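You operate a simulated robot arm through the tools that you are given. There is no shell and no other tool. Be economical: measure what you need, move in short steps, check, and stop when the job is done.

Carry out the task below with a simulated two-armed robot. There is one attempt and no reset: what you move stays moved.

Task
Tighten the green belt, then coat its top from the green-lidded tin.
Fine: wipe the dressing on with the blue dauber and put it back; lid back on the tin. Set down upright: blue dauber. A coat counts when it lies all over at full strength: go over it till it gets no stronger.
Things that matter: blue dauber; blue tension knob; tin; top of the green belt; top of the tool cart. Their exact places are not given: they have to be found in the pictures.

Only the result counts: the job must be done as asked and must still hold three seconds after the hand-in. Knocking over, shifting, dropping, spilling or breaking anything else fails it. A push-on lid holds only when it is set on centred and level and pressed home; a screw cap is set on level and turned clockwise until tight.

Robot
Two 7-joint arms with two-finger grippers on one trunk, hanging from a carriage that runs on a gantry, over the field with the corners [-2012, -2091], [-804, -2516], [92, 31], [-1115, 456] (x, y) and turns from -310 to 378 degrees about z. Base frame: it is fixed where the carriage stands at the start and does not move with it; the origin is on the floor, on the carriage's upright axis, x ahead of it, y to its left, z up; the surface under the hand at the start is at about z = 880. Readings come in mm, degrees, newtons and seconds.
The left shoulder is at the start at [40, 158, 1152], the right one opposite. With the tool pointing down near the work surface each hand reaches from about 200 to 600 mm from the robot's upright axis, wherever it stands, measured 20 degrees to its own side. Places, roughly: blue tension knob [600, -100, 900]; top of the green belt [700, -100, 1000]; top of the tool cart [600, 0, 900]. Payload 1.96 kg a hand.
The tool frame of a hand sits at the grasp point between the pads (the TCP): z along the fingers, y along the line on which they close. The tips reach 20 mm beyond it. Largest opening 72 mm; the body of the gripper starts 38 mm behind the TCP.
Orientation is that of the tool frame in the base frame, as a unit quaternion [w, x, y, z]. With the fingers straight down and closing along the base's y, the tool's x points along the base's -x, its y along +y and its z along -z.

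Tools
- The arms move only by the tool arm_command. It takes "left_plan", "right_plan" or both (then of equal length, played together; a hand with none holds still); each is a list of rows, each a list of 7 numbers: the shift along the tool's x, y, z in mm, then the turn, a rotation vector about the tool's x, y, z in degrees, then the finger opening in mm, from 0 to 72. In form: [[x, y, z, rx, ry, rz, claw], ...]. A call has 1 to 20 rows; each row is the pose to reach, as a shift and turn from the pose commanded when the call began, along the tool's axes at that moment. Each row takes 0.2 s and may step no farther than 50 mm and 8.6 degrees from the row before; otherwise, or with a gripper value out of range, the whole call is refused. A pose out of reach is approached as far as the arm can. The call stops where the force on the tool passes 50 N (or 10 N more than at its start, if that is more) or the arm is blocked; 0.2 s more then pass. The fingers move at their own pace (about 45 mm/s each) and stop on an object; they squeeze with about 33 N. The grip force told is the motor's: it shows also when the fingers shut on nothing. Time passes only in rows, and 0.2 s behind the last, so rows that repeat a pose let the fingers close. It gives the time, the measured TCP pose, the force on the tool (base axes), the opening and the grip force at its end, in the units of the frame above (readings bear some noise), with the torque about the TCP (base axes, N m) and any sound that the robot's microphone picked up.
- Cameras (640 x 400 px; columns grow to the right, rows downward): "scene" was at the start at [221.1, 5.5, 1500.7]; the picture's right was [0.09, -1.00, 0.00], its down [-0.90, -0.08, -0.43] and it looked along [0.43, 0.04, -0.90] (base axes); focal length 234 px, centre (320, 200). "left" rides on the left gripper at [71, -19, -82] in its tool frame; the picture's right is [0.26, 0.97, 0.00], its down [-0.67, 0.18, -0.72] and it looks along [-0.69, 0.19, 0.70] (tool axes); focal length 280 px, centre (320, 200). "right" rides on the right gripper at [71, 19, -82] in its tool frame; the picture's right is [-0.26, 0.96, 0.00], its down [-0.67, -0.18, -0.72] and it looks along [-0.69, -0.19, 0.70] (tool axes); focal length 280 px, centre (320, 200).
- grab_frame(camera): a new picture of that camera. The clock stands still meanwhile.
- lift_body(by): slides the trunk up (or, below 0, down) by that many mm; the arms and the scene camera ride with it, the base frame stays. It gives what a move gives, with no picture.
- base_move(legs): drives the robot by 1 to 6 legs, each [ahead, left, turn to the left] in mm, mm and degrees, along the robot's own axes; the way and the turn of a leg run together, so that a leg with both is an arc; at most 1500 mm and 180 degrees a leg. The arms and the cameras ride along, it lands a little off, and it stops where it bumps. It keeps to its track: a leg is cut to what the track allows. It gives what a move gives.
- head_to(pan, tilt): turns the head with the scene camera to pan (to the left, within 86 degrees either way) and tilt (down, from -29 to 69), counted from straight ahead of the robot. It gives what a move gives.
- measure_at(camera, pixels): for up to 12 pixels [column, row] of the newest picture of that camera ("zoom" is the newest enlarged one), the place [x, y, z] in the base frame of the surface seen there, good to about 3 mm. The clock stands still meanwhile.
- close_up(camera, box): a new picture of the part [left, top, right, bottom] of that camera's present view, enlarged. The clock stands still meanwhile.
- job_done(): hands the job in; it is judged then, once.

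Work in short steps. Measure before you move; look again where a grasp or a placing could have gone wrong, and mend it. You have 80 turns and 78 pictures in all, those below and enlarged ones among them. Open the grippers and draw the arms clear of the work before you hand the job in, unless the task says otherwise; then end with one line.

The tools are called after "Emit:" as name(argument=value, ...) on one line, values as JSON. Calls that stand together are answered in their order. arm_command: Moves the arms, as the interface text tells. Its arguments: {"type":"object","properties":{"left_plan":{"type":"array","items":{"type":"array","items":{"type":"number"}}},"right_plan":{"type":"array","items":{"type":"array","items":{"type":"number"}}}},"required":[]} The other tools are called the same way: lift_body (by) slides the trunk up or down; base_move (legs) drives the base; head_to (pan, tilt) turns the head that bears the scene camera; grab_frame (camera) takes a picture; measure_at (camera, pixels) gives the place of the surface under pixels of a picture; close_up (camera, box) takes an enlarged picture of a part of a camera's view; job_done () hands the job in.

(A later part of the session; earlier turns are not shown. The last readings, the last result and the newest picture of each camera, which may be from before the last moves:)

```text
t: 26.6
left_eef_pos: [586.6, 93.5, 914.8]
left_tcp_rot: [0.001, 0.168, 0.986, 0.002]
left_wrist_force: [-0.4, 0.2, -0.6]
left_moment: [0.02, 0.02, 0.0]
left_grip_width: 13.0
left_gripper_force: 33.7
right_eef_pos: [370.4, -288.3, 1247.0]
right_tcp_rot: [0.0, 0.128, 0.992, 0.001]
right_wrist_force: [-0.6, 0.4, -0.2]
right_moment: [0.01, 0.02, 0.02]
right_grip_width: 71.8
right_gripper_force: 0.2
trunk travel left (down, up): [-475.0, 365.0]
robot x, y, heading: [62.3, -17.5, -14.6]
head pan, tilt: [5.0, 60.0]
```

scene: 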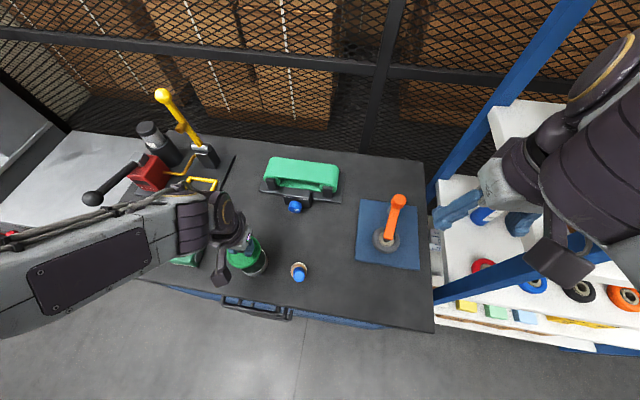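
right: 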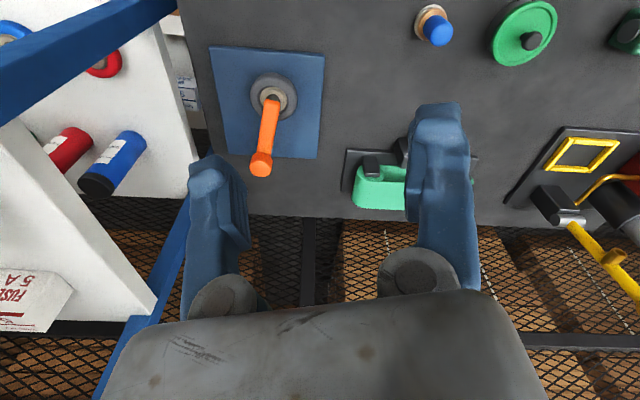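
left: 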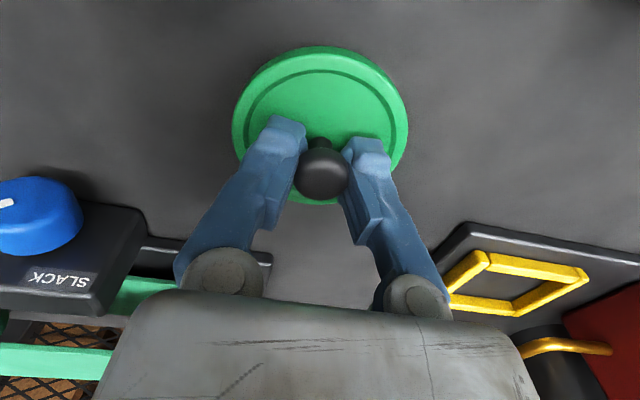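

Still free; another few millimetres.

Emit:
arm_command(left_plan=[[0, 0, 1.5, 0, 0, 0, 10], [0, 0, 3, 0, 0, 0, 10], [0, 0, 4, 0, 0, 0, 10], [0, 0, 4, 0, 0, 0, 10]])

Emit:
grab_frame(camera="left")

```text
t: 27.6
left_eef_pos: [586.5, 92.2, 910.9]
left_tcp_rot: [0.002, 0.168, 0.986, 0.001]
left_wrist_force: [-0.2, 1.5, -0.3]
left_moment: [-0.01, -0.01, -0.02]
left_grip_width: 13.1
left_gripper_force: 32.8
right_eef_pos: [370.7, -288.7, 1247.1]
right_tcp_rot: [-0.001, 0.129, 0.992, 0.0]
right_wrist_force: [0.4, -0.9, -0.3]
right_moment: [-0.06, 0.01, 0.0]
right_grip_width: 71.8
right_gripper_force: 0.0
trunk travel left (down, up): [-475.0, 365.0]
robot x, y, heading: [62.0, -17.1, -14.8]
head pan, tilt: [5.0, 60.0]
```

```text
47 pictures are left
```

left: 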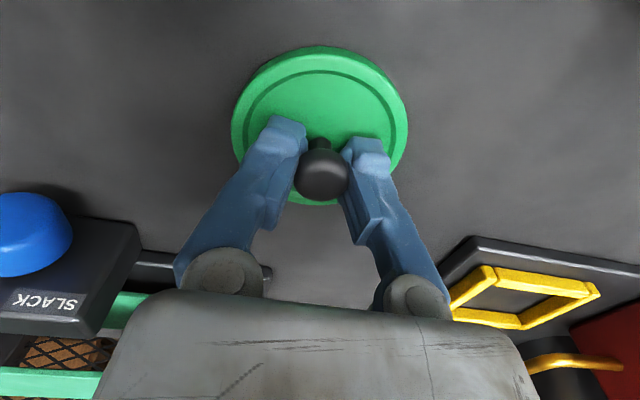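

Still floating slightly (lid top ≈888). I step on by up to 6 mm.

Emit:
arm_command(left_plan=[[0, 0, 1, 0, 0, 0, 10], [0, 0, 2, 0, 0, 0, 10], [0, 0, 3, 0, 0, 0, 10], [0, 0, 3, 0, 0, 0, 10]])

```text
t: 28.6
left_eef_pos: [587.2, 93.1, 910.3]
left_tcp_rot: [0.003, 0.167, 0.986, 0.0]
left_wrist_force: [-6.9, -2.5, 18.0]
left_moment: [0.02, 0.01, 0.01]
left_grip_width: 12.5
left_gripper_force: 32.7
right_eef_pos: [370.4, -289.0, 1248.2]
right_tcp_rot: [0.0, 0.129, 0.992, 0.0]
right_wrist_force: [-0.5, -0.1, 0.0]
right_moment: [0.01, -0.01, 0.0]
right_grip_width: 72.0
right_gripper_force: 0.1
trunk travel left (down, up): [-475.0, 365.0]
robot x, y, heading: [63.2, -19.9, -15.0]
head pan, tilt: [5.0, 60.0]
```

Contact with the table (18 N). I ease off, open, and rise.

Emit:
arm_command(left_plan=[[0, 0, -2, 0, 0, 0, 10], [0, 0, -2.5, 0, 0, 0, 40], [0, 0, -2.5, 0, 0, 0, 40], [0, 0, -2.5, 0, 0, 0, 40], [0, 0, -30, 0, 0, 0, 40], [0, 0, -75, 0, 0, 0, 60], [0, 0, -120, 0, 0, 0, 60], [0, 0, -120, 0, 0, 0, 60]])

Emit:
grab_frame(camera="left")

```text
t: 30.4
left_eef_pos: [583.2, 94.3, 1030.8]
left_tcp_rot: [0.002, 0.168, 0.986, 0.002]
left_wrist_force: [-0.5, 0.3, -0.3]
left_moment: [-0.05, 0.0, -0.01]
left_grip_width: 60.3
left_gripper_force: 0.1
right_eef_pos: [370.8, -288.5, 1248.0]
right_tcp_rot: [0.0, 0.129, 0.992, -0.001]
right_wrist_force: [0.8, 0.3, 0.1]
right_moment: [0.02, -0.01, -0.01]
right_grip_width: 72.0
right_gripper_force: 0.0
trunk travel left (down, up): [-475.0, 365.0]
robot x, y, heading: [61.6, -16.7, -14.9]
head pan, tilt: [5.0, 60.0]
```

```text
46 pictures are left
```

left: 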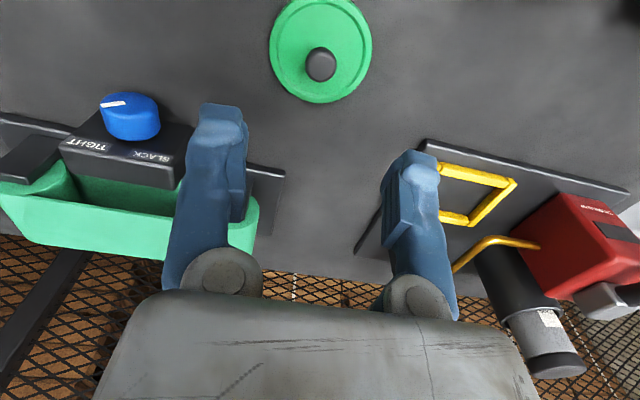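

The lid lies flat at (320,50). Before taking the dauber I test the upright reach over the belt's far edge at a safe height, first its left end, then its right.

Emit:
arm_command(left_plan=[[-46, -12, 0, 0, 0, 0, 40], [-92, -25, 0, 0, 0, 0, 40], [-140, -37, 0, 0, 0, 0, 40], [-190, -49, 0, 0, 0, 0, 40], [-190, -49, 0, 0, 0, 0, 40], [-190, -49, 0, 0, 0, 0, 40]])

Emit:
arm_command(left_plan=[[0, -40, 0, 0, 0, 0, 40], [0, -80, 0, 0, 0, 0, 40], [0, -120, 0, 0, 0, 0, 40], [0, -164, 0, 0, 0, 0, 40], [0, -164, 0, 0, 0, 0, 40], [0, -164, 0, 0, 0, 0, 40]])

Emit:
grab_frame(camera="left")

```text
refused: row 4 steps farther than a row can; nothing moved
```

```text
t: 31.8
left_eef_pos: [532.5, -59.9, 1030.3]
left_tcp_rot: [0.002, 0.168, 0.986, 0.001]
left_wrist_force: [-1.0, -0.7, 0.3]
left_moment: [-0.01, 0.01, -0.01]
left_grip_width: 40.2
left_gripper_force: 0.2
right_eef_pos: [370.6, -288.1, 1246.8]
right_tcp_rot: [0.0, 0.128, 0.992, 0.0]
right_wrist_force: [-0.1, 0.7, 0.8]
right_moment: [0.0, -0.01, -0.02]
right_grip_width: 71.9
right_gripper_force: 0.1
trunk travel left (down, up): [-475.0, 365.0]
robot x, y, heading: [64.7, -22.1, -14.8]
head pan, tilt: [5.0, 60.0]
```

```text
45 pictures are left
```

left: 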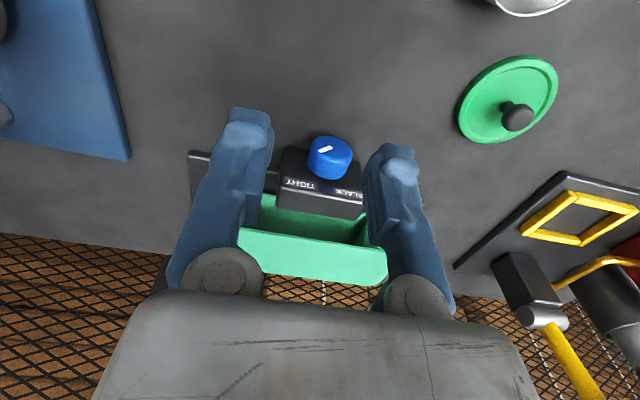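

The first leg was refused, so I now go from (532,-60) to the far right end, then the far left end.

Emit:
arm_command(left_plan=[[-38, -10, 0, 0, 0, 0, 40], [-76, -20, 0, 0, 0, 0, 40], [-114, -30, 0, 0, 0, 0, 40], [-152, -40, 0, 0, 0, 0, 40], [-188, -50, 0, 0, 0, 0, 40], [-188, -50, 0, 0, 0, 0, 40], [-188, -50, 0, 0, 0, 0, 40]])

Emit:
arm_command(left_plan=[[0, 40, 0, 0, 0, 0, 40], [0, 80, 0, 0, 0, 0, 40], [0, 120, 0, 0, 0, 0, 40], [0, 164, 0, 0, 0, 0, 40], [0, 164, 0, 0, 0, 0, 40], [0, 164, 0, 0, 0, 0, 40]])

```text
t: 33.4
left_eef_pos: [605.7, -110.1, 1028.7]
left_tcp_rot: [0.001, 0.168, 0.986, 0.002]
left_wrist_force: [-0.1, 0.4, 1.6]
left_moment: [-0.02, -0.04, 0.03]
left_grip_width: 40.2
left_gripper_force: 0.1
left hand out of reach, approached as far as the arm can: row 3, 4, 5, 6, 7
right_eef_pos: [371.5, -288.6, 1246.7]
right_tcp_rot: [0.0, 0.129, 0.992, 0.0]
right_wrist_force: [0.1, 0.1, 1.0]
right_moment: [0.04, -0.01, 0.02]
right_grip_width: 72.0
right_gripper_force: 0.0
trunk travel left (down, up): [-475.0, 365.0]
robot x, y, heading: [65.7, -14.0, -14.6]
head pan, tilt: [5.0, 60.0]
```

```text
t: 34.8
left_eef_pos: [657.4, 46.9, 1026.1]
left_tcp_rot: [0.002, 0.168, 0.986, 0.002]
left_wrist_force: [0.9, 0.1, -0.2]
left_moment: [0.01, 0.0, 0.03]
left_grip_width: 40.0
left_gripper_force: 0.2
right_eef_pos: [370.7, -288.5, 1247.9]
right_tcp_rot: [-0.001, 0.129, 0.992, 0.0]
right_wrist_force: [-0.7, -0.1, -0.6]
right_moment: [-0.02, 0.0, -0.02]
right_grip_width: 72.3
right_gripper_force: 0.0
trunk travel left (down, up): [-475.0, 365.0]
robot x, y, heading: [65.3, -20.1, -14.7]
head pan, tilt: [5.0, 60.0]
```

Upright, the hand falls ~100 mm short (f≈608 of 711). Pitched 45° forward it should reach; I test that in the air over the far left, then far right of the belt.

Emit:
arm_command(left_plan=[[-17, -5, -1, 0, -7.5, 0, 40], [-35, -9, -2, 0, -15, 0, 40], [-53, -14, -3, 0, -22.5, 0, 40], [-71, -19, -4, 0, -30, 0, 40], [-88, -24, -5, 0, -37.5, 0, 40], [-105, -28, -5, 0, -45, 0, 40], [-105, -28, -5, 0, -45, 0, 40]])

Emit:
arm_command(left_plan=[[0, -40, 0, 0, 0, 0, 40], [0, -80, 0, 0, 0, 0, 40], [0, -120, 0, 0, 0, 0, 40], [0, -164, 0, 0, 0, 0, 40], [0, -164, 0, 0, 0, 0, 40]])

Emit:
grab_frame(camera="scene")

```text
t: 36.4
left_eef_pos: [747.1, -15.1, 1031.4]
left_tcp_rot: [0.379, 0.155, 0.91, -0.064]
left_wrist_force: [-0.2, -0.4, -0.8]
left_moment: [-0.01, -0.01, -0.02]
left_grip_width: 40.0
left_gripper_force: 0.0
right_eef_pos: [372.4, -289.7, 1247.3]
right_tcp_rot: [0.0, 0.129, 0.992, 0.0]
right_wrist_force: [0.2, 0.5, 1.1]
right_moment: [-0.01, 0.01, -0.04]
right_grip_width: 72.1
right_gripper_force: 0.1
trunk travel left (down, up): [-475.0, 365.0]
robot x, y, heading: [64.0, -20.2, -14.7]
head pan, tilt: [5.0, 60.0]
```

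```text
t: 37.6
left_eef_pos: [692.0, -169.9, 1031.6]
left_tcp_rot: [0.379, 0.155, 0.91, -0.063]
left_wrist_force: [-0.5, -0.6, -0.8]
left_moment: [-0.01, 0.0, -0.02]
left_grip_width: 39.8
left_gripper_force: 0.1
right_eef_pos: [371.0, -288.9, 1248.8]
right_tcp_rot: [0.0, 0.129, 0.992, 0.001]
right_wrist_force: [0.5, 0.0, -0.9]
right_moment: [-0.01, 0.0, 0.02]
right_grip_width: 72.2
right_gripper_force: 0.0
trunk travel left (down, up): [-475.0, 365.0]
robot x, y, heading: [63.4, -18.7, -14.9]
head pan, tilt: [5.0, 60.0]
```

```text
44 pictures are left
```

scene: 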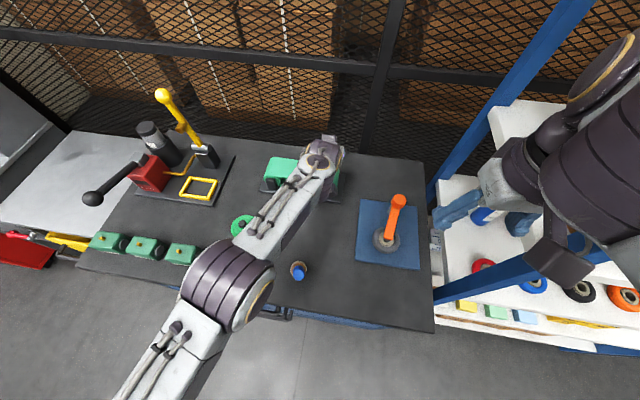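

Both ends are within reach pitched. Now the dauber: I zoom in on it in the scene and measure its axis.

Emit:
close_up(camera="scene", box=[276, 250, 324, 290])

Emit:
measure_at(camera="zoom", pixels=[[295, 250], [240, 240], [355, 240], [290, 305], [290, 215], [200, 200], [390, 200], [290, 120], [250, 140], [340, 140], [180, 150], [395, 160]])

```text
10.00 times, centred on (300, 270) of scene
```

zoom: 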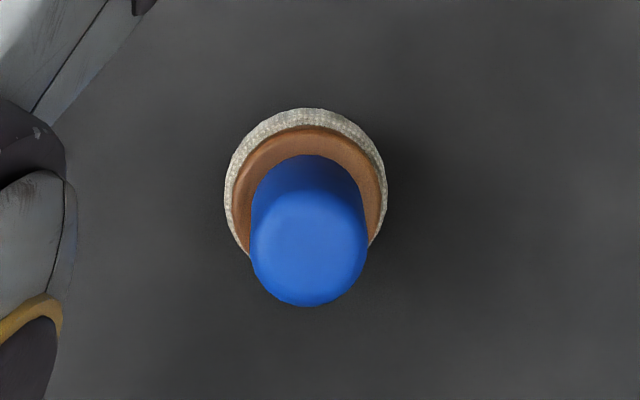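

```text
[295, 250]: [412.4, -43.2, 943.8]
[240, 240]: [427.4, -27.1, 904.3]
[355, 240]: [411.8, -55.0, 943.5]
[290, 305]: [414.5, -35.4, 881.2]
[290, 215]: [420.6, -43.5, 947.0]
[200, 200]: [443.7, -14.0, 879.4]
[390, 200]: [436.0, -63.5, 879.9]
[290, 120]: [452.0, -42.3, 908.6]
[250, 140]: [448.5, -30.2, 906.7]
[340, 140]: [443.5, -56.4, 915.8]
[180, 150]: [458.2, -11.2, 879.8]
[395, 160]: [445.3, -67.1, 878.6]
```

The dauber's blue top at (412,-45) now lies nearer the robot than its base at (436,-44), so it seems tilted compared with the start. I draw the hand back to look at it level with the left camera.

Emit:
arm_command(left_plan=[[33, 5, -33, 0, 0, 0, 60], [66, 10, -66, 0, 0, 0, 60], [99, 15, -99, 0, 0, 0, 60], [132, 20, -132, 0, 0, 0, 60], [165, 26, -165, 0, 0, 0, 60], [198, 31, -198, 0, 0, 0, 60], [230, 36, -230, 0, 0, 0, 60], [230, 36, -230, 0, 0, 0, 60]])

Emit:
grab_frame(camera="left")

```text
t: 39.4
left_eef_pos: [401.6, -32.8, 1028.5]
left_tcp_rot: [0.379, 0.154, 0.91, -0.062]
left_wrist_force: [0.2, 0.4, 0.6]
left_moment: [0.0, 0.04, -0.02]
left_grip_width: 60.0
left_gripper_force: 0.1
left hand out of reach, approached as far as the arm can: row 7, 8
right_eef_pos: [371.1, -288.8, 1247.2]
right_tcp_rot: [0.0, 0.129, 0.992, 0.0]
right_wrist_force: [0.0, -0.7, 0.6]
right_moment: [-0.02, -0.03, 0.01]
right_grip_width: 72.2
right_gripper_force: 0.2
trunk travel left (down, up): [-475.0, 365.0]
robot x, y, heading: [64.4, -19.1, -14.8]
head pan, tilt: [5.0, 60.0]
```

```text
42 pictures are left
```

left: 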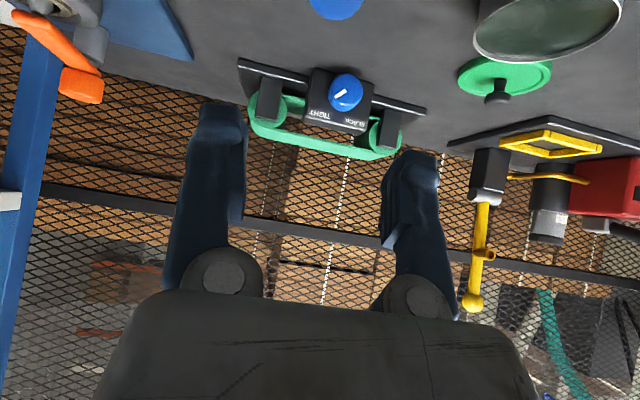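

The dauber is just out of view at the top. I bring the right hand over on its other side to look at it with that camera.

Emit:
arm_command(right_plan=[[-4, 23, 31, 0, 0, 0, 72], [-8, 46, 62, 0, 0, 0, 72], [-12, 70, 94, 0, 0, 0, 72], [-16, 93, 125, 0, 0, 0, 72], [-21, 116, 157, 0, 0, 0, 72], [-25, 139, 188, 0, 0, 0, 72], [-25, 139, 188, 0, 0, 0, 72]])

Emit:
grab_frame(camera="right")

```text
t: 41.0
left_eef_pos: [401.1, -34.5, 1028.5]
left_tcp_rot: [0.379, 0.154, 0.91, -0.062]
left_wrist_force: [0.2, 0.2, 0.1]
left_moment: [-0.04, 0.0, -0.01]
left_grip_width: 60.0
left_gripper_force: 0.0
right_eef_pos: [428.4, -160.7, 1056.8]
right_tcp_rot: [0.0, 0.13, 0.992, 0.0]
right_wrist_force: [0.2, 0.4, 0.4]
right_moment: [-0.03, 0.01, 0.0]
right_grip_width: 72.1
right_gripper_force: 0.1
trunk travel left (down, up): [-475.0, 365.0]
robot x, y, heading: [62.0, -18.8, -14.9]
head pan, tilt: [5.0, 60.0]
```

```text
41 pictures are left
```

right: 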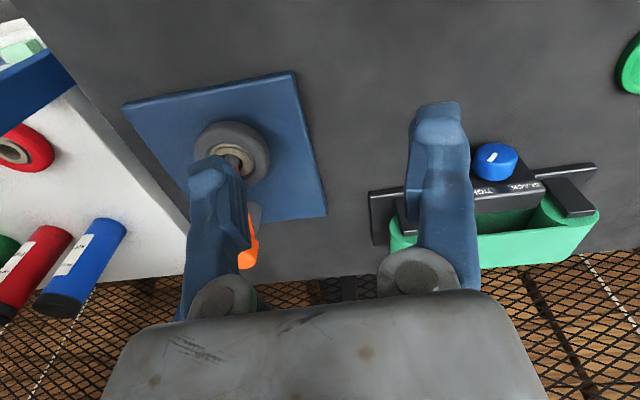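

The dauber lies above the frame; I draw the right hand back 110 mm and look again.

Emit:
arm_command(right_plan=[[40, 5, 0, 0, 0, 0, 72], [75, 10, 0, 0, 0, 0, 72], [110, 15, 0, 0, 0, 0, 72], [110, 15, 0, 0, 0, 0, 72]])

Emit:
grab_frame(camera="right")

```text
t: 42.0
left_eef_pos: [401.5, -32.6, 1027.9]
left_tcp_rot: [0.378, 0.155, 0.91, -0.062]
left_wrist_force: [0.2, 0.5, 0.5]
left_moment: [0.0, -0.01, -0.01]
left_grip_width: 59.8
left_gripper_force: 0.1
right_eef_pos: [328.2, -117.9, 1058.3]
right_tcp_rot: [0.0, 0.128, 0.992, 0.0]
right_wrist_force: [0.0, 0.2, 0.2]
right_moment: [-0.01, -0.02, -0.01]
right_grip_width: 72.0
right_gripper_force: 0.0
trunk travel left (down, up): [-475.0, 365.0]
robot x, y, heading: [68.1, -24.2, -15.0]
head pan, tilt: [5.0, 60.0]
```

```text
40 pictures are left
```

right: 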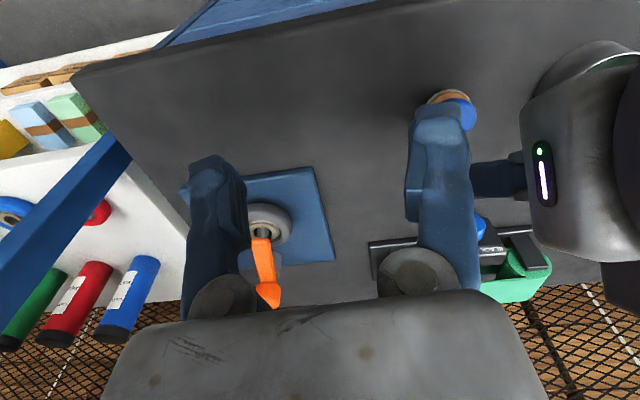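

I zoom on the dauber in the right picture at (450,100).

Emit:
arm_command(right_plan=[[0, -25, 0, 0, 0, 0, 72], [0, -50, 0, 0, 0, 0, 72], [0, -50, 0, 0, 0, 0, 72]])

Emit:
close_up(camera="right", box=[420, 40, 580, 140])

```text
t: 42.8
left_eef_pos: [400.1, -31.6, 1028.5]
left_tcp_rot: [0.378, 0.154, 0.911, -0.062]
left_wrist_force: [0.9, -0.2, -0.4]
left_moment: [-0.01, 0.02, -0.04]
left_grip_width: 60.2
left_gripper_force: 0.1
right_eef_pos: [315.9, -166.2, 1059.2]
right_tcp_rot: [-0.001, 0.129, 0.992, 0.0]
right_wrist_force: [-0.1, 0.4, 0.5]
right_moment: [-0.02, -0.01, 0.01]
right_grip_width: 71.9
right_gripper_force: 0.0
trunk travel left (down, up): [-475.0, 365.0]
robot x, y, heading: [62.2, -18.6, -15.2]
head pan, tilt: [5.0, 60.0]
```

```text
4.00 times, centred on (500, 90) of right
```

zoom: 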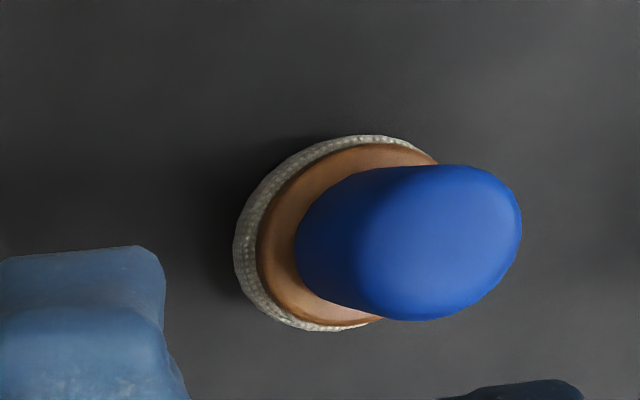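

Measuring points along the dauber's top and base here to find its tilt.

Emit:
measure_at(camera="zoom", pixels=[[450, 240], [490, 240], [440, 190], [430, 300], [400, 240], [345, 145], [245, 240], [310, 320], [275, 180], [290, 270], [330, 190], [320, 250]])

```text
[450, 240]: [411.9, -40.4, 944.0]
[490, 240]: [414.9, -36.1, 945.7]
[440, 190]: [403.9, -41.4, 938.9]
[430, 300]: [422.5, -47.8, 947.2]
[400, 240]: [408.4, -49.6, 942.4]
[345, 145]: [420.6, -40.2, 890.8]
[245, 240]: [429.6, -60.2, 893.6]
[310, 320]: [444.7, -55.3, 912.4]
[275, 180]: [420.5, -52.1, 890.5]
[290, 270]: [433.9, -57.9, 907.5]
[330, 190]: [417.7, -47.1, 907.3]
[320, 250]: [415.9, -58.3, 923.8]
```

The dauber leans about 25° toward the robot (top centre ≈(412,-43,944), collar ≈(429,-45,908)). I bring the left hand down around its handle, open.

Emit:
arm_command(left_plan=[[-13, -6, 13, 0, 0, 0, 60], [9, -6, 35, 0, 0, 0, 60], [31, -6, 57, 0, 0, 0, 60], [42, -6, 68, 0, 0, 0, 60], [53, -6, 80, 0, 0, 0, 60], [53, -6, 80, 0, 0, 0, 60]])

Emit:
grab_frame(camera="left")

Emit:
grab_frame(camera="right")

```text
t: 44.2
left_eef_pos: [419.6, -44.3, 935.9]
left_tcp_rot: [0.379, 0.148, 0.911, -0.065]
left_wrist_force: [-0.1, -0.3, 0.7]
left_moment: [0.03, 0.0, -0.01]
left_grip_width: 59.8
left_gripper_force: 0.1
right_eef_pos: [315.8, -165.9, 1058.5]
right_tcp_rot: [0.0, 0.129, 0.992, 0.0]
right_wrist_force: [-0.6, -0.4, 0.9]
right_moment: [0.0, -0.02, 0.0]
right_grip_width: 72.1
right_gripper_force: 0.1
trunk travel left (down, up): [-475.0, 365.0]
robot x, y, heading: [60.4, -18.7, -14.7]
head pan, tilt: [5.0, 60.0]
```

```text
38 pictures are left
```

left: 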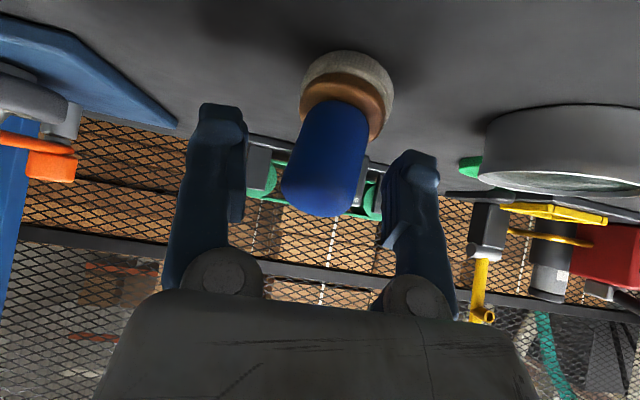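

```text
37 pictures are left
```

right: 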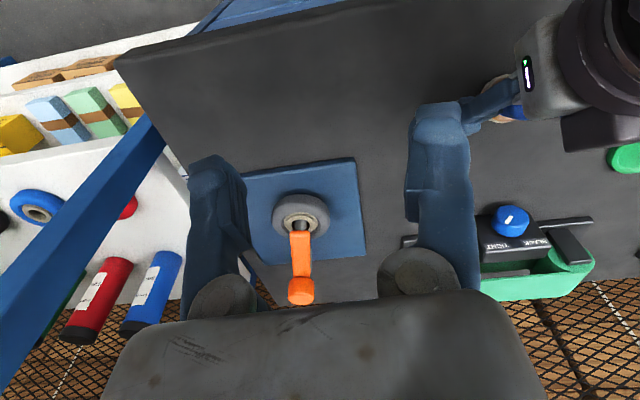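

The handle is between the fingers. I close on it.

Emit:
arm_command(left_plan=[[0, 0, 0, 0, 0, 0, 40], [0, 0, 0, 0, 0, 0, 26], [0, 0, 0, 0, 0, 0, 20], [0, 0, 0, 0, 0, 0, 20], [0, 0, 0, 0, 0, 0, 20]])

Emit:
grab_frame(camera="left")

```text
t: 45.4
left_eef_pos: [418.9, -46.8, 935.9]
left_tcp_rot: [0.378, 0.15, 0.911, -0.065]
left_wrist_force: [-0.5, -0.2, -0.1]
left_moment: [-0.01, -0.04, 0.02]
left_grip_width: 26.5
left_gripper_force: 33.0
right_eef_pos: [316.5, -166.5, 1057.7]
right_tcp_rot: [0.0, 0.129, 0.992, 0.001]
right_wrist_force: [-0.6, -0.4, -0.2]
right_moment: [-0.03, 0.0, -0.02]
right_grip_width: 72.0
right_gripper_force: 0.0
trunk travel left (down, up): [-475.0, 365.0]
robot x, y, heading: [62.5, -21.2, -14.7]
head pan, tilt: [5.0, 60.0]
```

```text
36 pictures are left
```

left: 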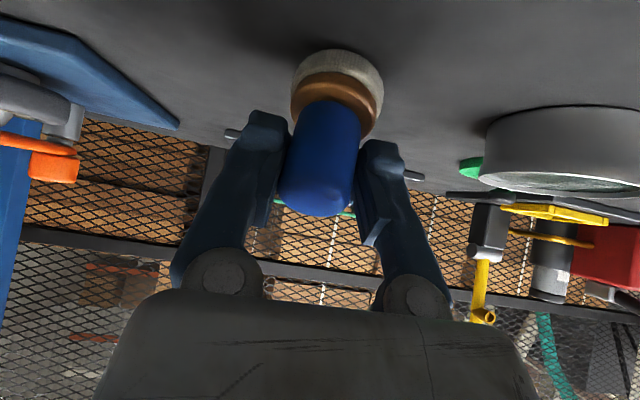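

Held (26.5 mm). I lift 60 mm and look at the dauber's lean.

Emit:
arm_command(left_plan=[[-14, 0, -14, 0, 0, 0, 20], [-28, 0, -28, 0, 0, 0, 20], [-42, 0, -42, 0, 0, 0, 20], [-42, 0, -42, 0, 0, 0, 20]])

Emit:
close_up(camera="left", box=[200, 20, 440, 240])

Emit:
close_up(camera="scene", box=[210, 200, 350, 310])

```text
t: 46.4
left_eef_pos: [418.0, -46.6, 994.3]
left_tcp_rot: [0.38, 0.155, 0.91, -0.063]
left_wrist_force: [-0.7, -0.2, -1.0]
left_moment: [-0.01, 0.01, 0.0]
left_grip_width: 26.5
left_gripper_force: 33.7
right_eef_pos: [316.6, -166.4, 1058.0]
right_tcp_rot: [0.0, 0.129, 0.992, 0.0]
right_wrist_force: [0.7, -0.2, 0.7]
right_moment: [-0.02, 0.0, 0.02]
right_grip_width: 72.2
right_gripper_force: 0.1
trunk travel left (down, up): [-475.0, 365.0]
robot x, y, heading: [62.9, -22.6, -14.4]
head pan, tilt: [5.0, 60.0]
```

```text
1.82 times, centred on (320, 130) of left
```

zoom: 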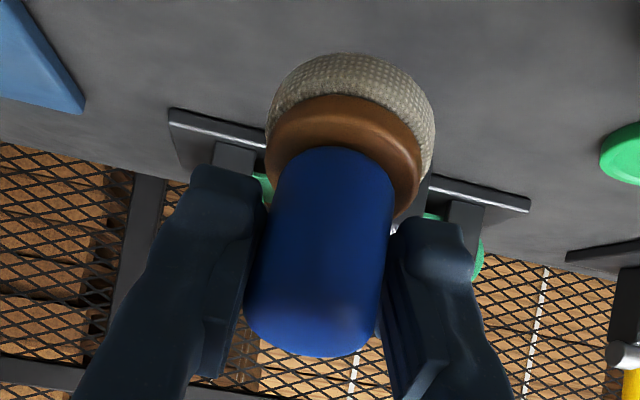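

```text
3.64 times, centred on (280, 255) of scene
```

zoom: 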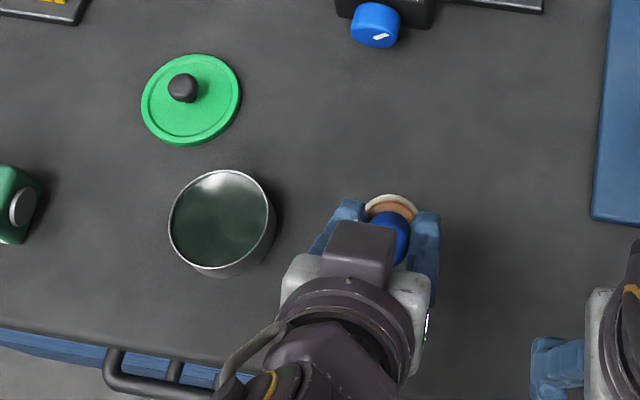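

The pad is a dome, which explains the lean. I measure the held dauber's axis in the left zoom taken just now.

Emit:
close_up(camera="left", box=[200, 20, 440, 240])

Emit:
measure_at(camera="zoom", pixels=[[310, 340], [310, 300], [320, 230], [335, 165], [345, 120], [350, 80], [345, 60], [275, 120], [425, 130], [290, 250], [360, 250], [300, 350]])

```text
1.82 times, centred on (320, 130) of left
```

zoom: 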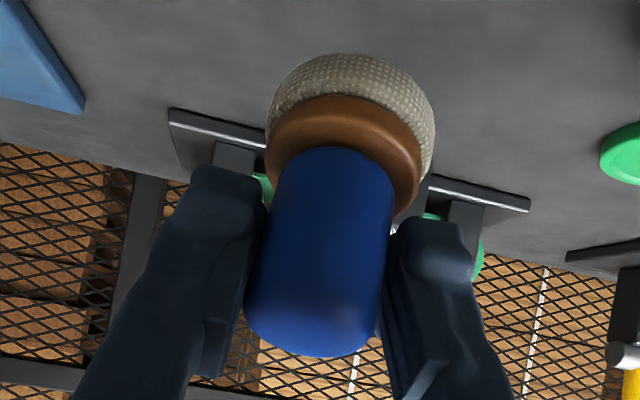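

```text
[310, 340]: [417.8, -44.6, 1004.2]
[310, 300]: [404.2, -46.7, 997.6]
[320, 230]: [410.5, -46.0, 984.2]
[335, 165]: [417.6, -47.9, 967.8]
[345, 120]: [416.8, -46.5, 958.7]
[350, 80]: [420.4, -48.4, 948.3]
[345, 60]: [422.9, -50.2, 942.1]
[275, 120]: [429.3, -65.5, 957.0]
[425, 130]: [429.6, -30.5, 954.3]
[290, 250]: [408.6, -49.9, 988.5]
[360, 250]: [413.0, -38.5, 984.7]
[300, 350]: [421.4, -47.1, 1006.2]
```

The dauber leans 24° back in the hand (and ~6° right). I turn the hand to bring it upright over its old spot (436,-44), to set it down and regrasp it upright with the hand pitched.

Emit:
arm_command(left_plan=[[-3, 2, 3, 1.05, 6, -1.05, 20], [-6, 4, 6, 2.1, 12, -2.1, 20], [-9, 6, 9, 3.1, 18, -3.1, 20], [-11.5, 8.3, 11.5, 4.2, 24, -4.2, 20], [-11.5, 8.3, 11.5, 4.2, 24, -4.2, 20]])

Emit:
close_up(camera="left", box=[200, 20, 440, 240])

Emit:
measure_at(camera="zoom", pixels=[[310, 300], [315, 265], [320, 230], [335, 165], [345, 120], [350, 80], [345, 60], [275, 120], [425, 130], [290, 250], [360, 250], [305, 330]])

```text
t: 47.6
left_eef_pos: [436.7, -43.8, 995.1]
left_tcp_rot: [0.174, 0.145, 0.971, -0.076]
left_wrist_force: [-0.1, 0.0, -0.8]
left_moment: [-0.01, -0.01, 0.01]
left_grip_width: 26.3
left_gripper_force: 32.8
right_eef_pos: [314.6, -166.1, 1057.7]
right_tcp_rot: [0.0, 0.13, 0.992, 0.0]
right_wrist_force: [-0.5, -0.2, 0.1]
right_moment: [0.01, 0.03, 0.02]
right_grip_width: 71.8
right_gripper_force: 0.1
trunk travel left (down, up): [-475.0, 365.0]
robot x, y, heading: [62.9, -19.9, -14.7]
head pan, tilt: [5.0, 60.0]
```

```text
1.82 times, centred on (320, 130) of left
```

zoom: 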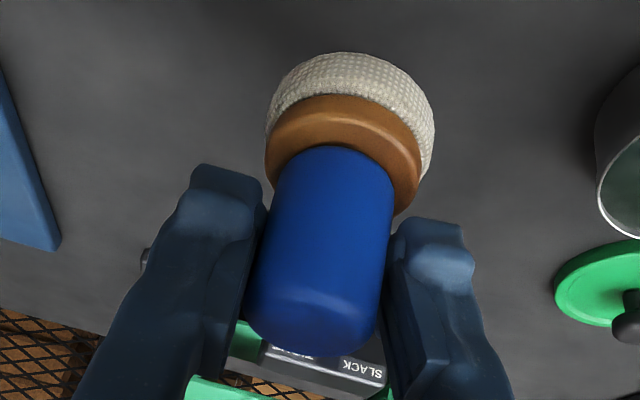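

```text
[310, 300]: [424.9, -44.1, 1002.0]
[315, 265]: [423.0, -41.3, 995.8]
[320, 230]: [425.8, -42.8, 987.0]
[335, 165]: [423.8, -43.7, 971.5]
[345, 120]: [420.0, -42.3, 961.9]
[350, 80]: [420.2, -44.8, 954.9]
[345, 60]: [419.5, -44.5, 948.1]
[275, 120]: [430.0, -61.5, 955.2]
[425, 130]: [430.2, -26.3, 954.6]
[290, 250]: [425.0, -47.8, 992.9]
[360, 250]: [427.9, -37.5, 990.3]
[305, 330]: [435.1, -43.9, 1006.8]
```

Now upright within a couple of degrees. I lower it 60 mm, then gently the rest.

Emit:
arm_command(left_plan=[[7.2, 1.9, 18.6, 0, 0, 0, 20], [14.4, 3.9, 37.1, 0, 0, 0, 20], [20.2, 5.4, 52, 0, 0, 0, 20], [21.6, 5.8, 55.7, 0, 0, 0, 20], [22.3, 6, 57.5, 0, 0, 0, 20], [22.3, 6, 57.5, 0, 0, 0, 20]])

```text
t: 49.0
left_eef_pos: [436.6, -42.5, 933.3]
left_tcp_rot: [0.173, 0.145, 0.971, -0.075]
left_wrist_force: [-0.3, -0.4, -0.3]
left_moment: [0.0, 0.02, 0.01]
left_grip_width: 26.7
left_gripper_force: 32.9
right_eef_pos: [317.1, -166.8, 1058.2]
right_tcp_rot: [0.0, 0.129, 0.992, 0.0]
right_wrist_force: [0.6, 0.7, 1.1]
right_moment: [-0.01, -0.04, 0.0]
right_grip_width: 71.9
right_gripper_force: 0.1
trunk travel left (down, up): [-475.0, 365.0]
robot x, y, heading: [60.4, -18.0, -14.8]
head pan, tilt: [5.0, 60.0]
```

A few more small steps to touch the table.

Emit:
arm_command(left_plan=[[0.36, 0.1, 0.93, 0, 0, 0, 20], [0.72, 0.2, 1.86, 0, 0, 0, 20], [1.08, 0.3, 2.8, 0, 0, 0, 20], [1.08, 0.3, 2.8, 0, 0, 0, 20]])

```text
t: 50.0
left_eef_pos: [436.0, -42.7, 932.1]
left_tcp_rot: [0.174, 0.146, 0.971, -0.077]
left_wrist_force: [-6.7, 2.1, 28.7]
left_moment: [0.22, 0.84, 0.01]
left_grip_width: 26.4
left_gripper_force: 33.3
right_eef_pos: [316.6, -165.5, 1058.0]
right_tcp_rot: [-0.001, 0.129, 0.992, 0.0]
right_wrist_force: [0.7, -0.1, -0.1]
right_moment: [0.02, -0.02, -0.01]
right_grip_width: 72.0
right_gripper_force: 0.0
trunk travel left (down, up): [-475.0, 365.0]
robot x, y, heading: [61.4, -23.1, -14.8]
head pan, tilt: [5.0, 60.0]
```

Contact (29 N at TCP z 932). I ease up 2 mm, open, and look.

Emit:
arm_command(left_plan=[[-0.6, -0.15, -1.6, 0, 0, 0, 20], [-0.6, -0.15, -1.6, 0, 0, 0, 30], [-0.6, -0.15, -1.6, 0, 0, 0, 40], [-0.6, -0.15, -1.6, 0, 0, 0, 54], [-0.6, -0.15, -1.6, 0, 0, 0, 54], [-0.6, -0.15, -1.6, 0, 0, 0, 54], [-0.6, -0.15, -1.6, 0, 0, 0, 54]])

Emit:
grab_frame(camera="left")

Emit:
measure_at(camera="left", pixels=[[318, 150], [320, 135], [322, 120], [324, 105], [326, 90], [327, 70]])

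```text
t: 51.6
left_eef_pos: [437.1, -43.4, 931.8]
left_tcp_rot: [0.173, 0.145, 0.971, -0.076]
left_wrist_force: [0.9, 0.5, 0.8]
left_moment: [0.02, 0.02, -0.01]
left_grip_width: 53.8
left_gripper_force: 0.0
right_eef_pos: [315.9, -165.9, 1057.5]
right_tcp_rot: [0.0, 0.129, 0.992, 0.0]
right_wrist_force: [-0.3, -0.2, -0.5]
right_moment: [0.01, 0.01, -0.02]
right_grip_width: 71.9
right_gripper_force: 0.0
trunk travel left (down, up): [-475.0, 365.0]
robot x, y, heading: [64.9, -20.9, -14.7]
head pan, tilt: [5.0, 60.0]
```

```text
31 pictures are left
```

left: 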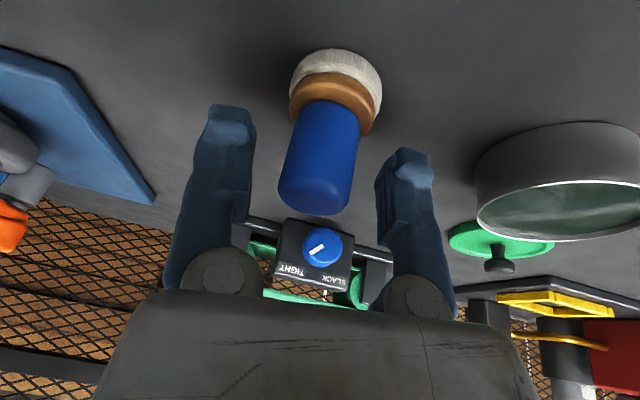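

```text
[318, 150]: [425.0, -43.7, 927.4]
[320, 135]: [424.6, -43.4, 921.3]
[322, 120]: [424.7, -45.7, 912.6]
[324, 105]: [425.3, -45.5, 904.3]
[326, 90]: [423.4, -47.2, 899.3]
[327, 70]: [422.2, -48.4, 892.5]
```

It stands upright by itself. I swing the open hand about the handle to the 45° pitch and close again.

Emit:
arm_command(left_plan=[[0, 0, 0, -1.05, -6, 1.05, 54], [0, 0, 0, -2.1, -12, 2.1, 54], [0, 0, 0, -3.15, -18, 3.15, 54], [0, 0, 0, -4.2, -24, 4.2, 54], [0, 0, 0, -4.2, -24, 4.2, 54], [0, 0, 0, -4.2, -24, 4.2, 40], [0, 0, 0, -4.2, -24, 4.2, 30], [0, 0, 0, -4.2, -24, 4.2, 20], [0, 0, 0, -4.2, -24, 4.2, 20], [0, 0, 0, -4.2, -24, 4.2, 20]])

Emit:
grab_frame(camera="left")

Emit:
measure_at(camera="left", pixels=[[318, 170], [318, 150], [320, 135], [322, 120], [324, 105], [327, 70]])

```text
t: 53.8
left_eef_pos: [436.5, -43.2, 931.5]
left_tcp_rot: [0.38, 0.155, 0.91, -0.063]
left_wrist_force: [0.1, -0.3, 0.2]
left_moment: [-0.02, -0.04, -0.04]
left_grip_width: 24.6
left_gripper_force: 33.6
right_eef_pos: [315.6, -166.6, 1057.1]
right_tcp_rot: [0.0, 0.13, 0.992, 0.0]
right_wrist_force: [-0.6, 0.3, 0.3]
right_moment: [0.02, -0.01, -0.02]
right_grip_width: 71.9
right_gripper_force: 0.1
trunk travel left (down, up): [-475.0, 365.0]
robot x, y, heading: [64.5, -22.4, -15.1]
head pan, tilt: [5.0, 60.0]
```

```text
30 pictures are left
```

left: 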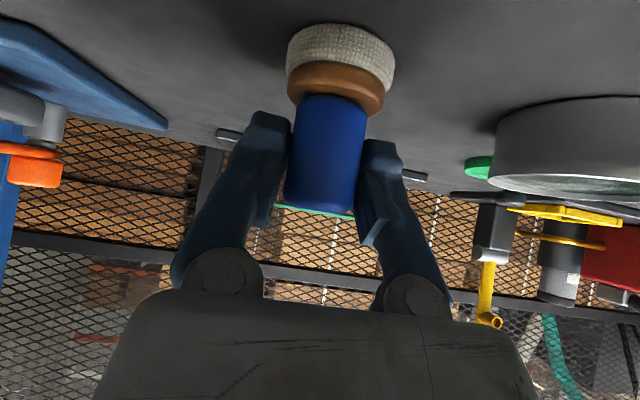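

```text
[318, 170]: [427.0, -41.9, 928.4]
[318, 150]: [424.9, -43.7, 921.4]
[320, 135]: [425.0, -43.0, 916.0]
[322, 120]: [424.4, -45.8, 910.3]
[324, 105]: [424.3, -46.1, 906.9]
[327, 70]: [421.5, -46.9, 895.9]
```

The dauber is gripped upright with the hand at 45°. I lift it 60 mm and send the right hand back out of the way, then view the tin.

Emit:
arm_command(left_plan=[[-14, 0, -14, 0, 0, 0, 20], [-28, 0, -28, 0, 0, 0, 20], [-42.4, 0, -42.4, 0, 0, 0, 20], [-42.4, 0, -42.4, 0, 0, 0, 20], [-42.4, 0, -42.4, 0, 0, 0, 20], [-42.4, 0, -42.4, 0, 0, 0, 20]], right_plan=[[0, -20, -35, 0, 0, 0, 72], [0, -40, -70, 0, 0, 0, 72], [-10, -60, -105, 0, 0, 0, 72], [-20, -80, -140, 0, 0, 0, 72], [-40, -95, -170, 0, 0, 0, 72], [-60, -105, -185, 0, 0, 0, 72]])

Emit:
close_up(camera="scene", box=[210, 200, 350, 310])

Emit:
measure_at(camera="zoom", pixels=[[171, 222], [273, 212], [220, 172], [225, 264], [220, 225], [215, 240], [195, 190], [250, 190]])

```text
t: 55.2
left_eef_pos: [437.1, -43.8, 993.4]
left_tcp_rot: [0.378, 0.155, 0.91, -0.063]
left_wrist_force: [0.1, 0.0, -0.7]
left_moment: [0.02, -0.01, 0.01]
left_grip_width: 24.7
left_gripper_force: 32.4
right_eef_pos: [344.9, -281.2, 1244.6]
right_tcp_rot: [0.001, 0.13, 0.991, 0.001]
right_wrist_force: [-0.6, 0.5, -0.1]
right_moment: [0.0, 0.0, 0.02]
right_grip_width: 72.1
right_gripper_force: 0.1
trunk travel left (down, up): [-475.0, 365.0]
robot x, y, heading: [65.1, -20.5, -14.9]
head pan, tilt: [5.0, 60.0]
```

```text
3.64 times, centred on (280, 255) of scene
```

zoom: 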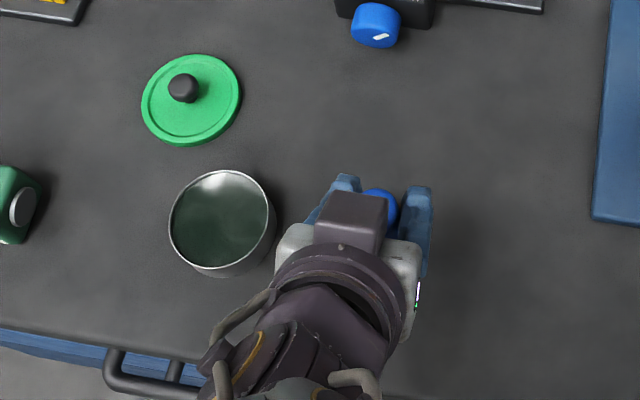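

```text
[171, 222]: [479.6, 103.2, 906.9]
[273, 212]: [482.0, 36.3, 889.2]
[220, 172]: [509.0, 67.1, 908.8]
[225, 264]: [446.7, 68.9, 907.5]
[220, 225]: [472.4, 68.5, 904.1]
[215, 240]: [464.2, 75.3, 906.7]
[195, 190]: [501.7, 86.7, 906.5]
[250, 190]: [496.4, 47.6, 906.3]
```

Tin centre (478,70), rim at 908, dressing surface near 905. I carry the dauber over its centre and lower the pad to just touch the dressing.

Emit:
arm_command(left_plan=[[0, 40, 0, 0, 0, 0, 20], [0, 80, 0, 0, 0, 0, 20], [-1, 121, 1, 0, 0, 0, 20], [8, 121, 10, 0, 0, 0, 20], [17, 121, 19, 0, 0, 0, 20], [22, 121, 24, 0, 0, 0, 20], [26, 121, 28, 0, 0, 0, 20], [26, 121, 28, 0, 0, 0, 20]])

Emit:
grab_frame(camera="left")

```text
t: 57.0
left_eef_pos: [479.6, 70.3, 956.5]
left_tcp_rot: [0.383, 0.156, 0.908, -0.065]
left_wrist_force: [-4.6, -4.0, 36.7]
left_moment: [-0.14, -0.04, -0.02]
left_grip_width: 23.2
left_gripper_force: 32.7
right_eef_pos: [345.2, -282.7, 1244.7]
right_tcp_rot: [0.001, 0.13, 0.992, -0.001]
right_wrist_force: [0.0, 0.2, 0.2]
right_moment: [-0.03, 0.0, 0.03]
right_grip_width: 71.8
right_gripper_force: 0.0
trunk travel left (down, up): [-475.0, 365.0]
robot x, y, heading: [61.8, -17.6, -14.8]
head pan, tilt: [5.0, 60.0]
```

```text
28 pictures are left
```

left: 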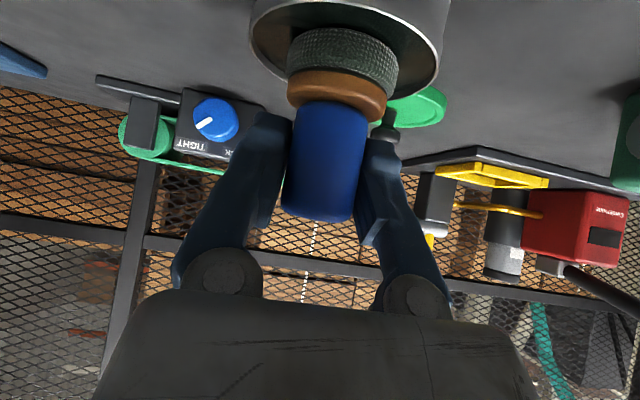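

The pad has turned green: loaded. I lift it and carry it to the left front corner of the belt's top, stopping just above.

Emit:
arm_command(left_plan=[[-28, 0, -28, 0, 0, 0, 20], [-56.6, 0, -56.6, 0, 0, 0, 20], [-86, -1, -27, 0, 0, 0, 20], [-115, -2, 2, 0, 0, 0, 20], [-144.6, -3.5, 31.4, 0, 0, 0, 20], [-174, -5, 61, 0, 0, 0, 20], [-203, -6, 90, 0, 0, 0, 20], [-232.6, -7, 119.4, 0, 0, 0, 20], [-222, -7, 130, 0, 0, 0, 20], [-216, -7, 136, 0, 0, 0, 20], [-216, -7, 136, 0, 0, 0, 20]])

Emit:
grab_frame(camera="left")

```text
t: 59.4
left_eef_pos: [708.9, -16.6, 1010.9]
left_tcp_rot: [0.379, 0.156, 0.91, -0.063]
left_wrist_force: [0.1, -0.3, -0.2]
left_moment: [0.0, -0.01, 0.01]
left_grip_width: 22.8
left_gripper_force: 32.8
left hand out of reach, approached as far as the arm can: row 2
right_eef_pos: [343.7, -283.4, 1244.4]
right_tcp_rot: [0.0, 0.129, 0.992, 0.0]
right_wrist_force: [-0.4, 0.3, 0.7]
right_moment: [0.0, 0.01, -0.01]
right_grip_width: 72.2
right_gripper_force: 0.1
trunk travel left (down, up): [-475.0, 365.0]
robot x, y, heading: [62.0, -21.3, -14.5]
head pan, tilt: [5.0, 60.0]
```

```text
27 pictures are left
```

left: 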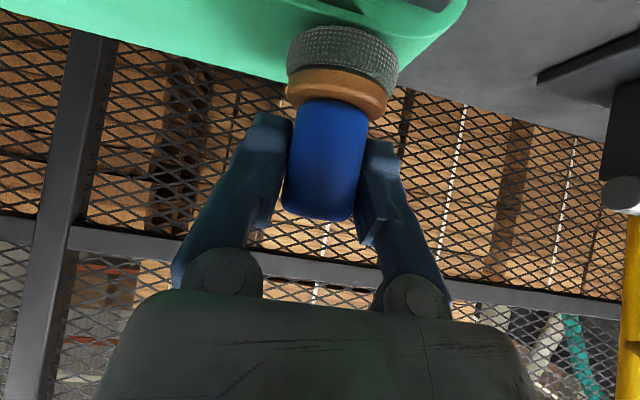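

Pad hangs over the belt's left front. I lower in 1 mm steps to feel contact.

Emit:
arm_command(left_plan=[[0.7, 0, 0.7, 0, 0, 0, 20], [1.4, 0, 1.4, 0, 0, 0, 20], [2.1, 0, 2.1, 0, 0, 0, 20], [2.8, 0, 2.8, 0, 0, 0, 20], [2.8, 0, 2.8, 0, 0, 0, 20]])

```text
t: 60.6
left_eef_pos: [710.2, -16.9, 1006.8]
left_tcp_rot: [0.379, 0.155, 0.91, -0.063]
left_wrist_force: [0.0, -0.5, -1.1]
left_moment: [-0.01, 0.03, 0.01]
left_grip_width: 22.7
left_gripper_force: 33.2
right_eef_pos: [344.3, -282.8, 1245.2]
right_tcp_rot: [0.0, 0.129, 0.992, 0.0]
right_wrist_force: [-0.1, 0.3, 0.1]
right_moment: [0.0, 0.0, 0.0]
right_grip_width: 72.1
right_gripper_force: 0.0
trunk travel left (down, up): [-475.0, 365.0]
robot x, y, heading: [65.6, -17.6, -14.9]
head pan, tilt: [5.0, 60.0]
```

Emit:
arm_command(left_plan=[[0.7, 0, 0.7, 0, 0, 0, 20], [1.4, 0, 1.4, 0, 0, 0, 20], [1.8, 0, 1.8, 0, 0, 0, 20], [1.8, 0, 1.8, 0, 0, 0, 20]])

```text
t: 61.6
left_eef_pos: [710.2, -17.7, 1004.5]
left_tcp_rot: [0.38, 0.154, 0.91, -0.062]
left_wrist_force: [0.3, 0.5, -0.5]
left_moment: [-0.01, 0.01, -0.01]
left_grip_width: 22.4
left_gripper_force: 33.1
right_eef_pos: [343.7, -283.2, 1243.2]
right_tcp_rot: [0.0, 0.128, 0.992, 0.0]
right_wrist_force: [-0.4, 0.9, 0.7]
right_moment: [0.02, -0.01, 0.0]
right_grip_width: 72.0
right_gripper_force: 0.0
trunk travel left (down, up): [-475.0, 365.0]
robot x, y, heading: [64.3, -18.8, -14.9]
head pan, tilt: [5.0, 60.0]
```

No contact yet at TCP 1004.5; I continue down gently.

Emit:
arm_command(left_plan=[[0.7, 0, 0.7, 0, 0, 0, 20], [1.4, 0, 1.4, 0, 0, 0, 20], [2.1, 0, 2.1, 0, 0, 0, 20], [2.1, 0, 2.1, 0, 0, 0, 20]])

Emit:
grab_frame(camera="left")

```text
t: 62.6
left_eef_pos: [711.2, -18.5, 1002.1]
left_tcp_rot: [0.38, 0.155, 0.91, -0.063]
left_wrist_force: [-7.5, 1.4, 16.4]
left_moment: [-0.04, 0.08, -0.02]
left_grip_width: 22.2
left_gripper_force: 32.7
right_eef_pos: [346.5, -282.2, 1244.2]
right_tcp_rot: [0.001, 0.129, 0.992, 0.0]
right_wrist_force: [-0.8, -0.2, -0.5]
right_moment: [0.02, -0.01, 0.01]
right_grip_width: 72.2
right_gripper_force: 0.0
trunk travel left (down, up): [-475.0, 365.0]
robot x, y, heading: [63.7, -17.8, -15.0]
head pan, tilt: [5.0, 60.0]
```

```text
26 pictures are left
```

left: 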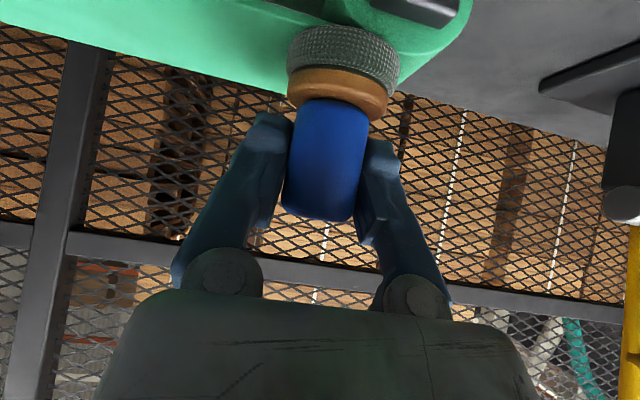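

Contact with 16 N at TCP 1002. I now wipe: one pass to the right end along the front, step back 12 mm, and a pass to the left.

Emit:
arm_command(left_plan=[[0, 12, 0, 0, 0, 0, 20], [0, -10, 0, 0, 0, 0, 20], [0, -32, 0, 0, 0, 0, 20], [0, -55, 0, 0, 0, 0, 20], [0, -77, 0, 0, 0, 0, 20], [0, -100, 0, 0, 0, 0, 20], [0, -122, 0, 0, 0, 0, 20], [0, -142, 0, 0, 0, 0, 20], [0, -158, 0, 0, 0, 0, 20], [-8.5, -158, 8.5, 0, 0, 0, 20], [-8.5, -137, 8.5, 0, 0, 0, 20], [-8.5, -115, 8.5, 0, 0, 0, 20], [-8.5, -93, 8.5, 0, 0, 0, 20], [-8.5, -70, 8.5, 0, 0, 0, 20], [-8.5, -47, 8.5, 0, 0, 0, 20], [-8.5, -25, 8.5, 0, 0, 0, 20], [-8.5, -5, 8.5, 0, 0, 0, 20], [-8.5, 12, 8.5, 0, 0, 0, 20], [-8.5, 12, 8.5, 0, 0, 0, 20]])

Emit:
close_up(camera="scene", box=[240, 140, 360, 220])

```text
t: 66.6
left_eef_pos: [725.8, -9.2, 1001.0]
left_tcp_rot: [0.379, 0.155, 0.91, -0.063]
left_wrist_force: [-0.5, 0.4, 0.1]
left_moment: [-0.02, 0.03, 0.01]
left_grip_width: 21.4
left_gripper_force: 10.2
right_eef_pos: [344.8, -283.1, 1244.8]
right_tcp_rot: [0.0, 0.128, 0.992, 0.0]
right_wrist_force: [-0.1, -0.4, 0.4]
right_moment: [0.02, 0.0, 0.02]
right_grip_width: 72.1
right_gripper_force: 0.0
trunk travel left (down, up): [-475.0, 365.0]
robot x, y, heading: [59.9, -16.8, -14.8]
head pan, tilt: [5.0, 60.0]
```

```text
5.00 times, centred on (300, 180) of scene
```

zoom: 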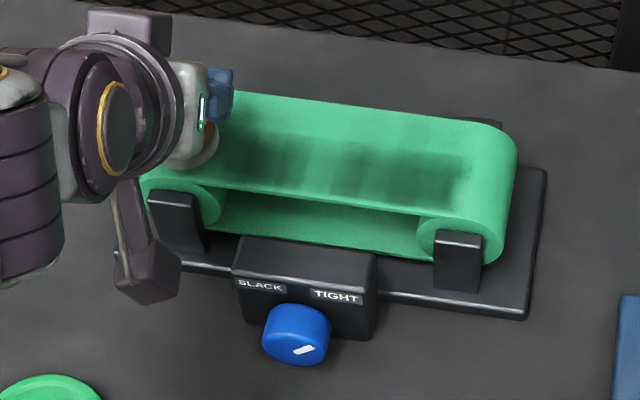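

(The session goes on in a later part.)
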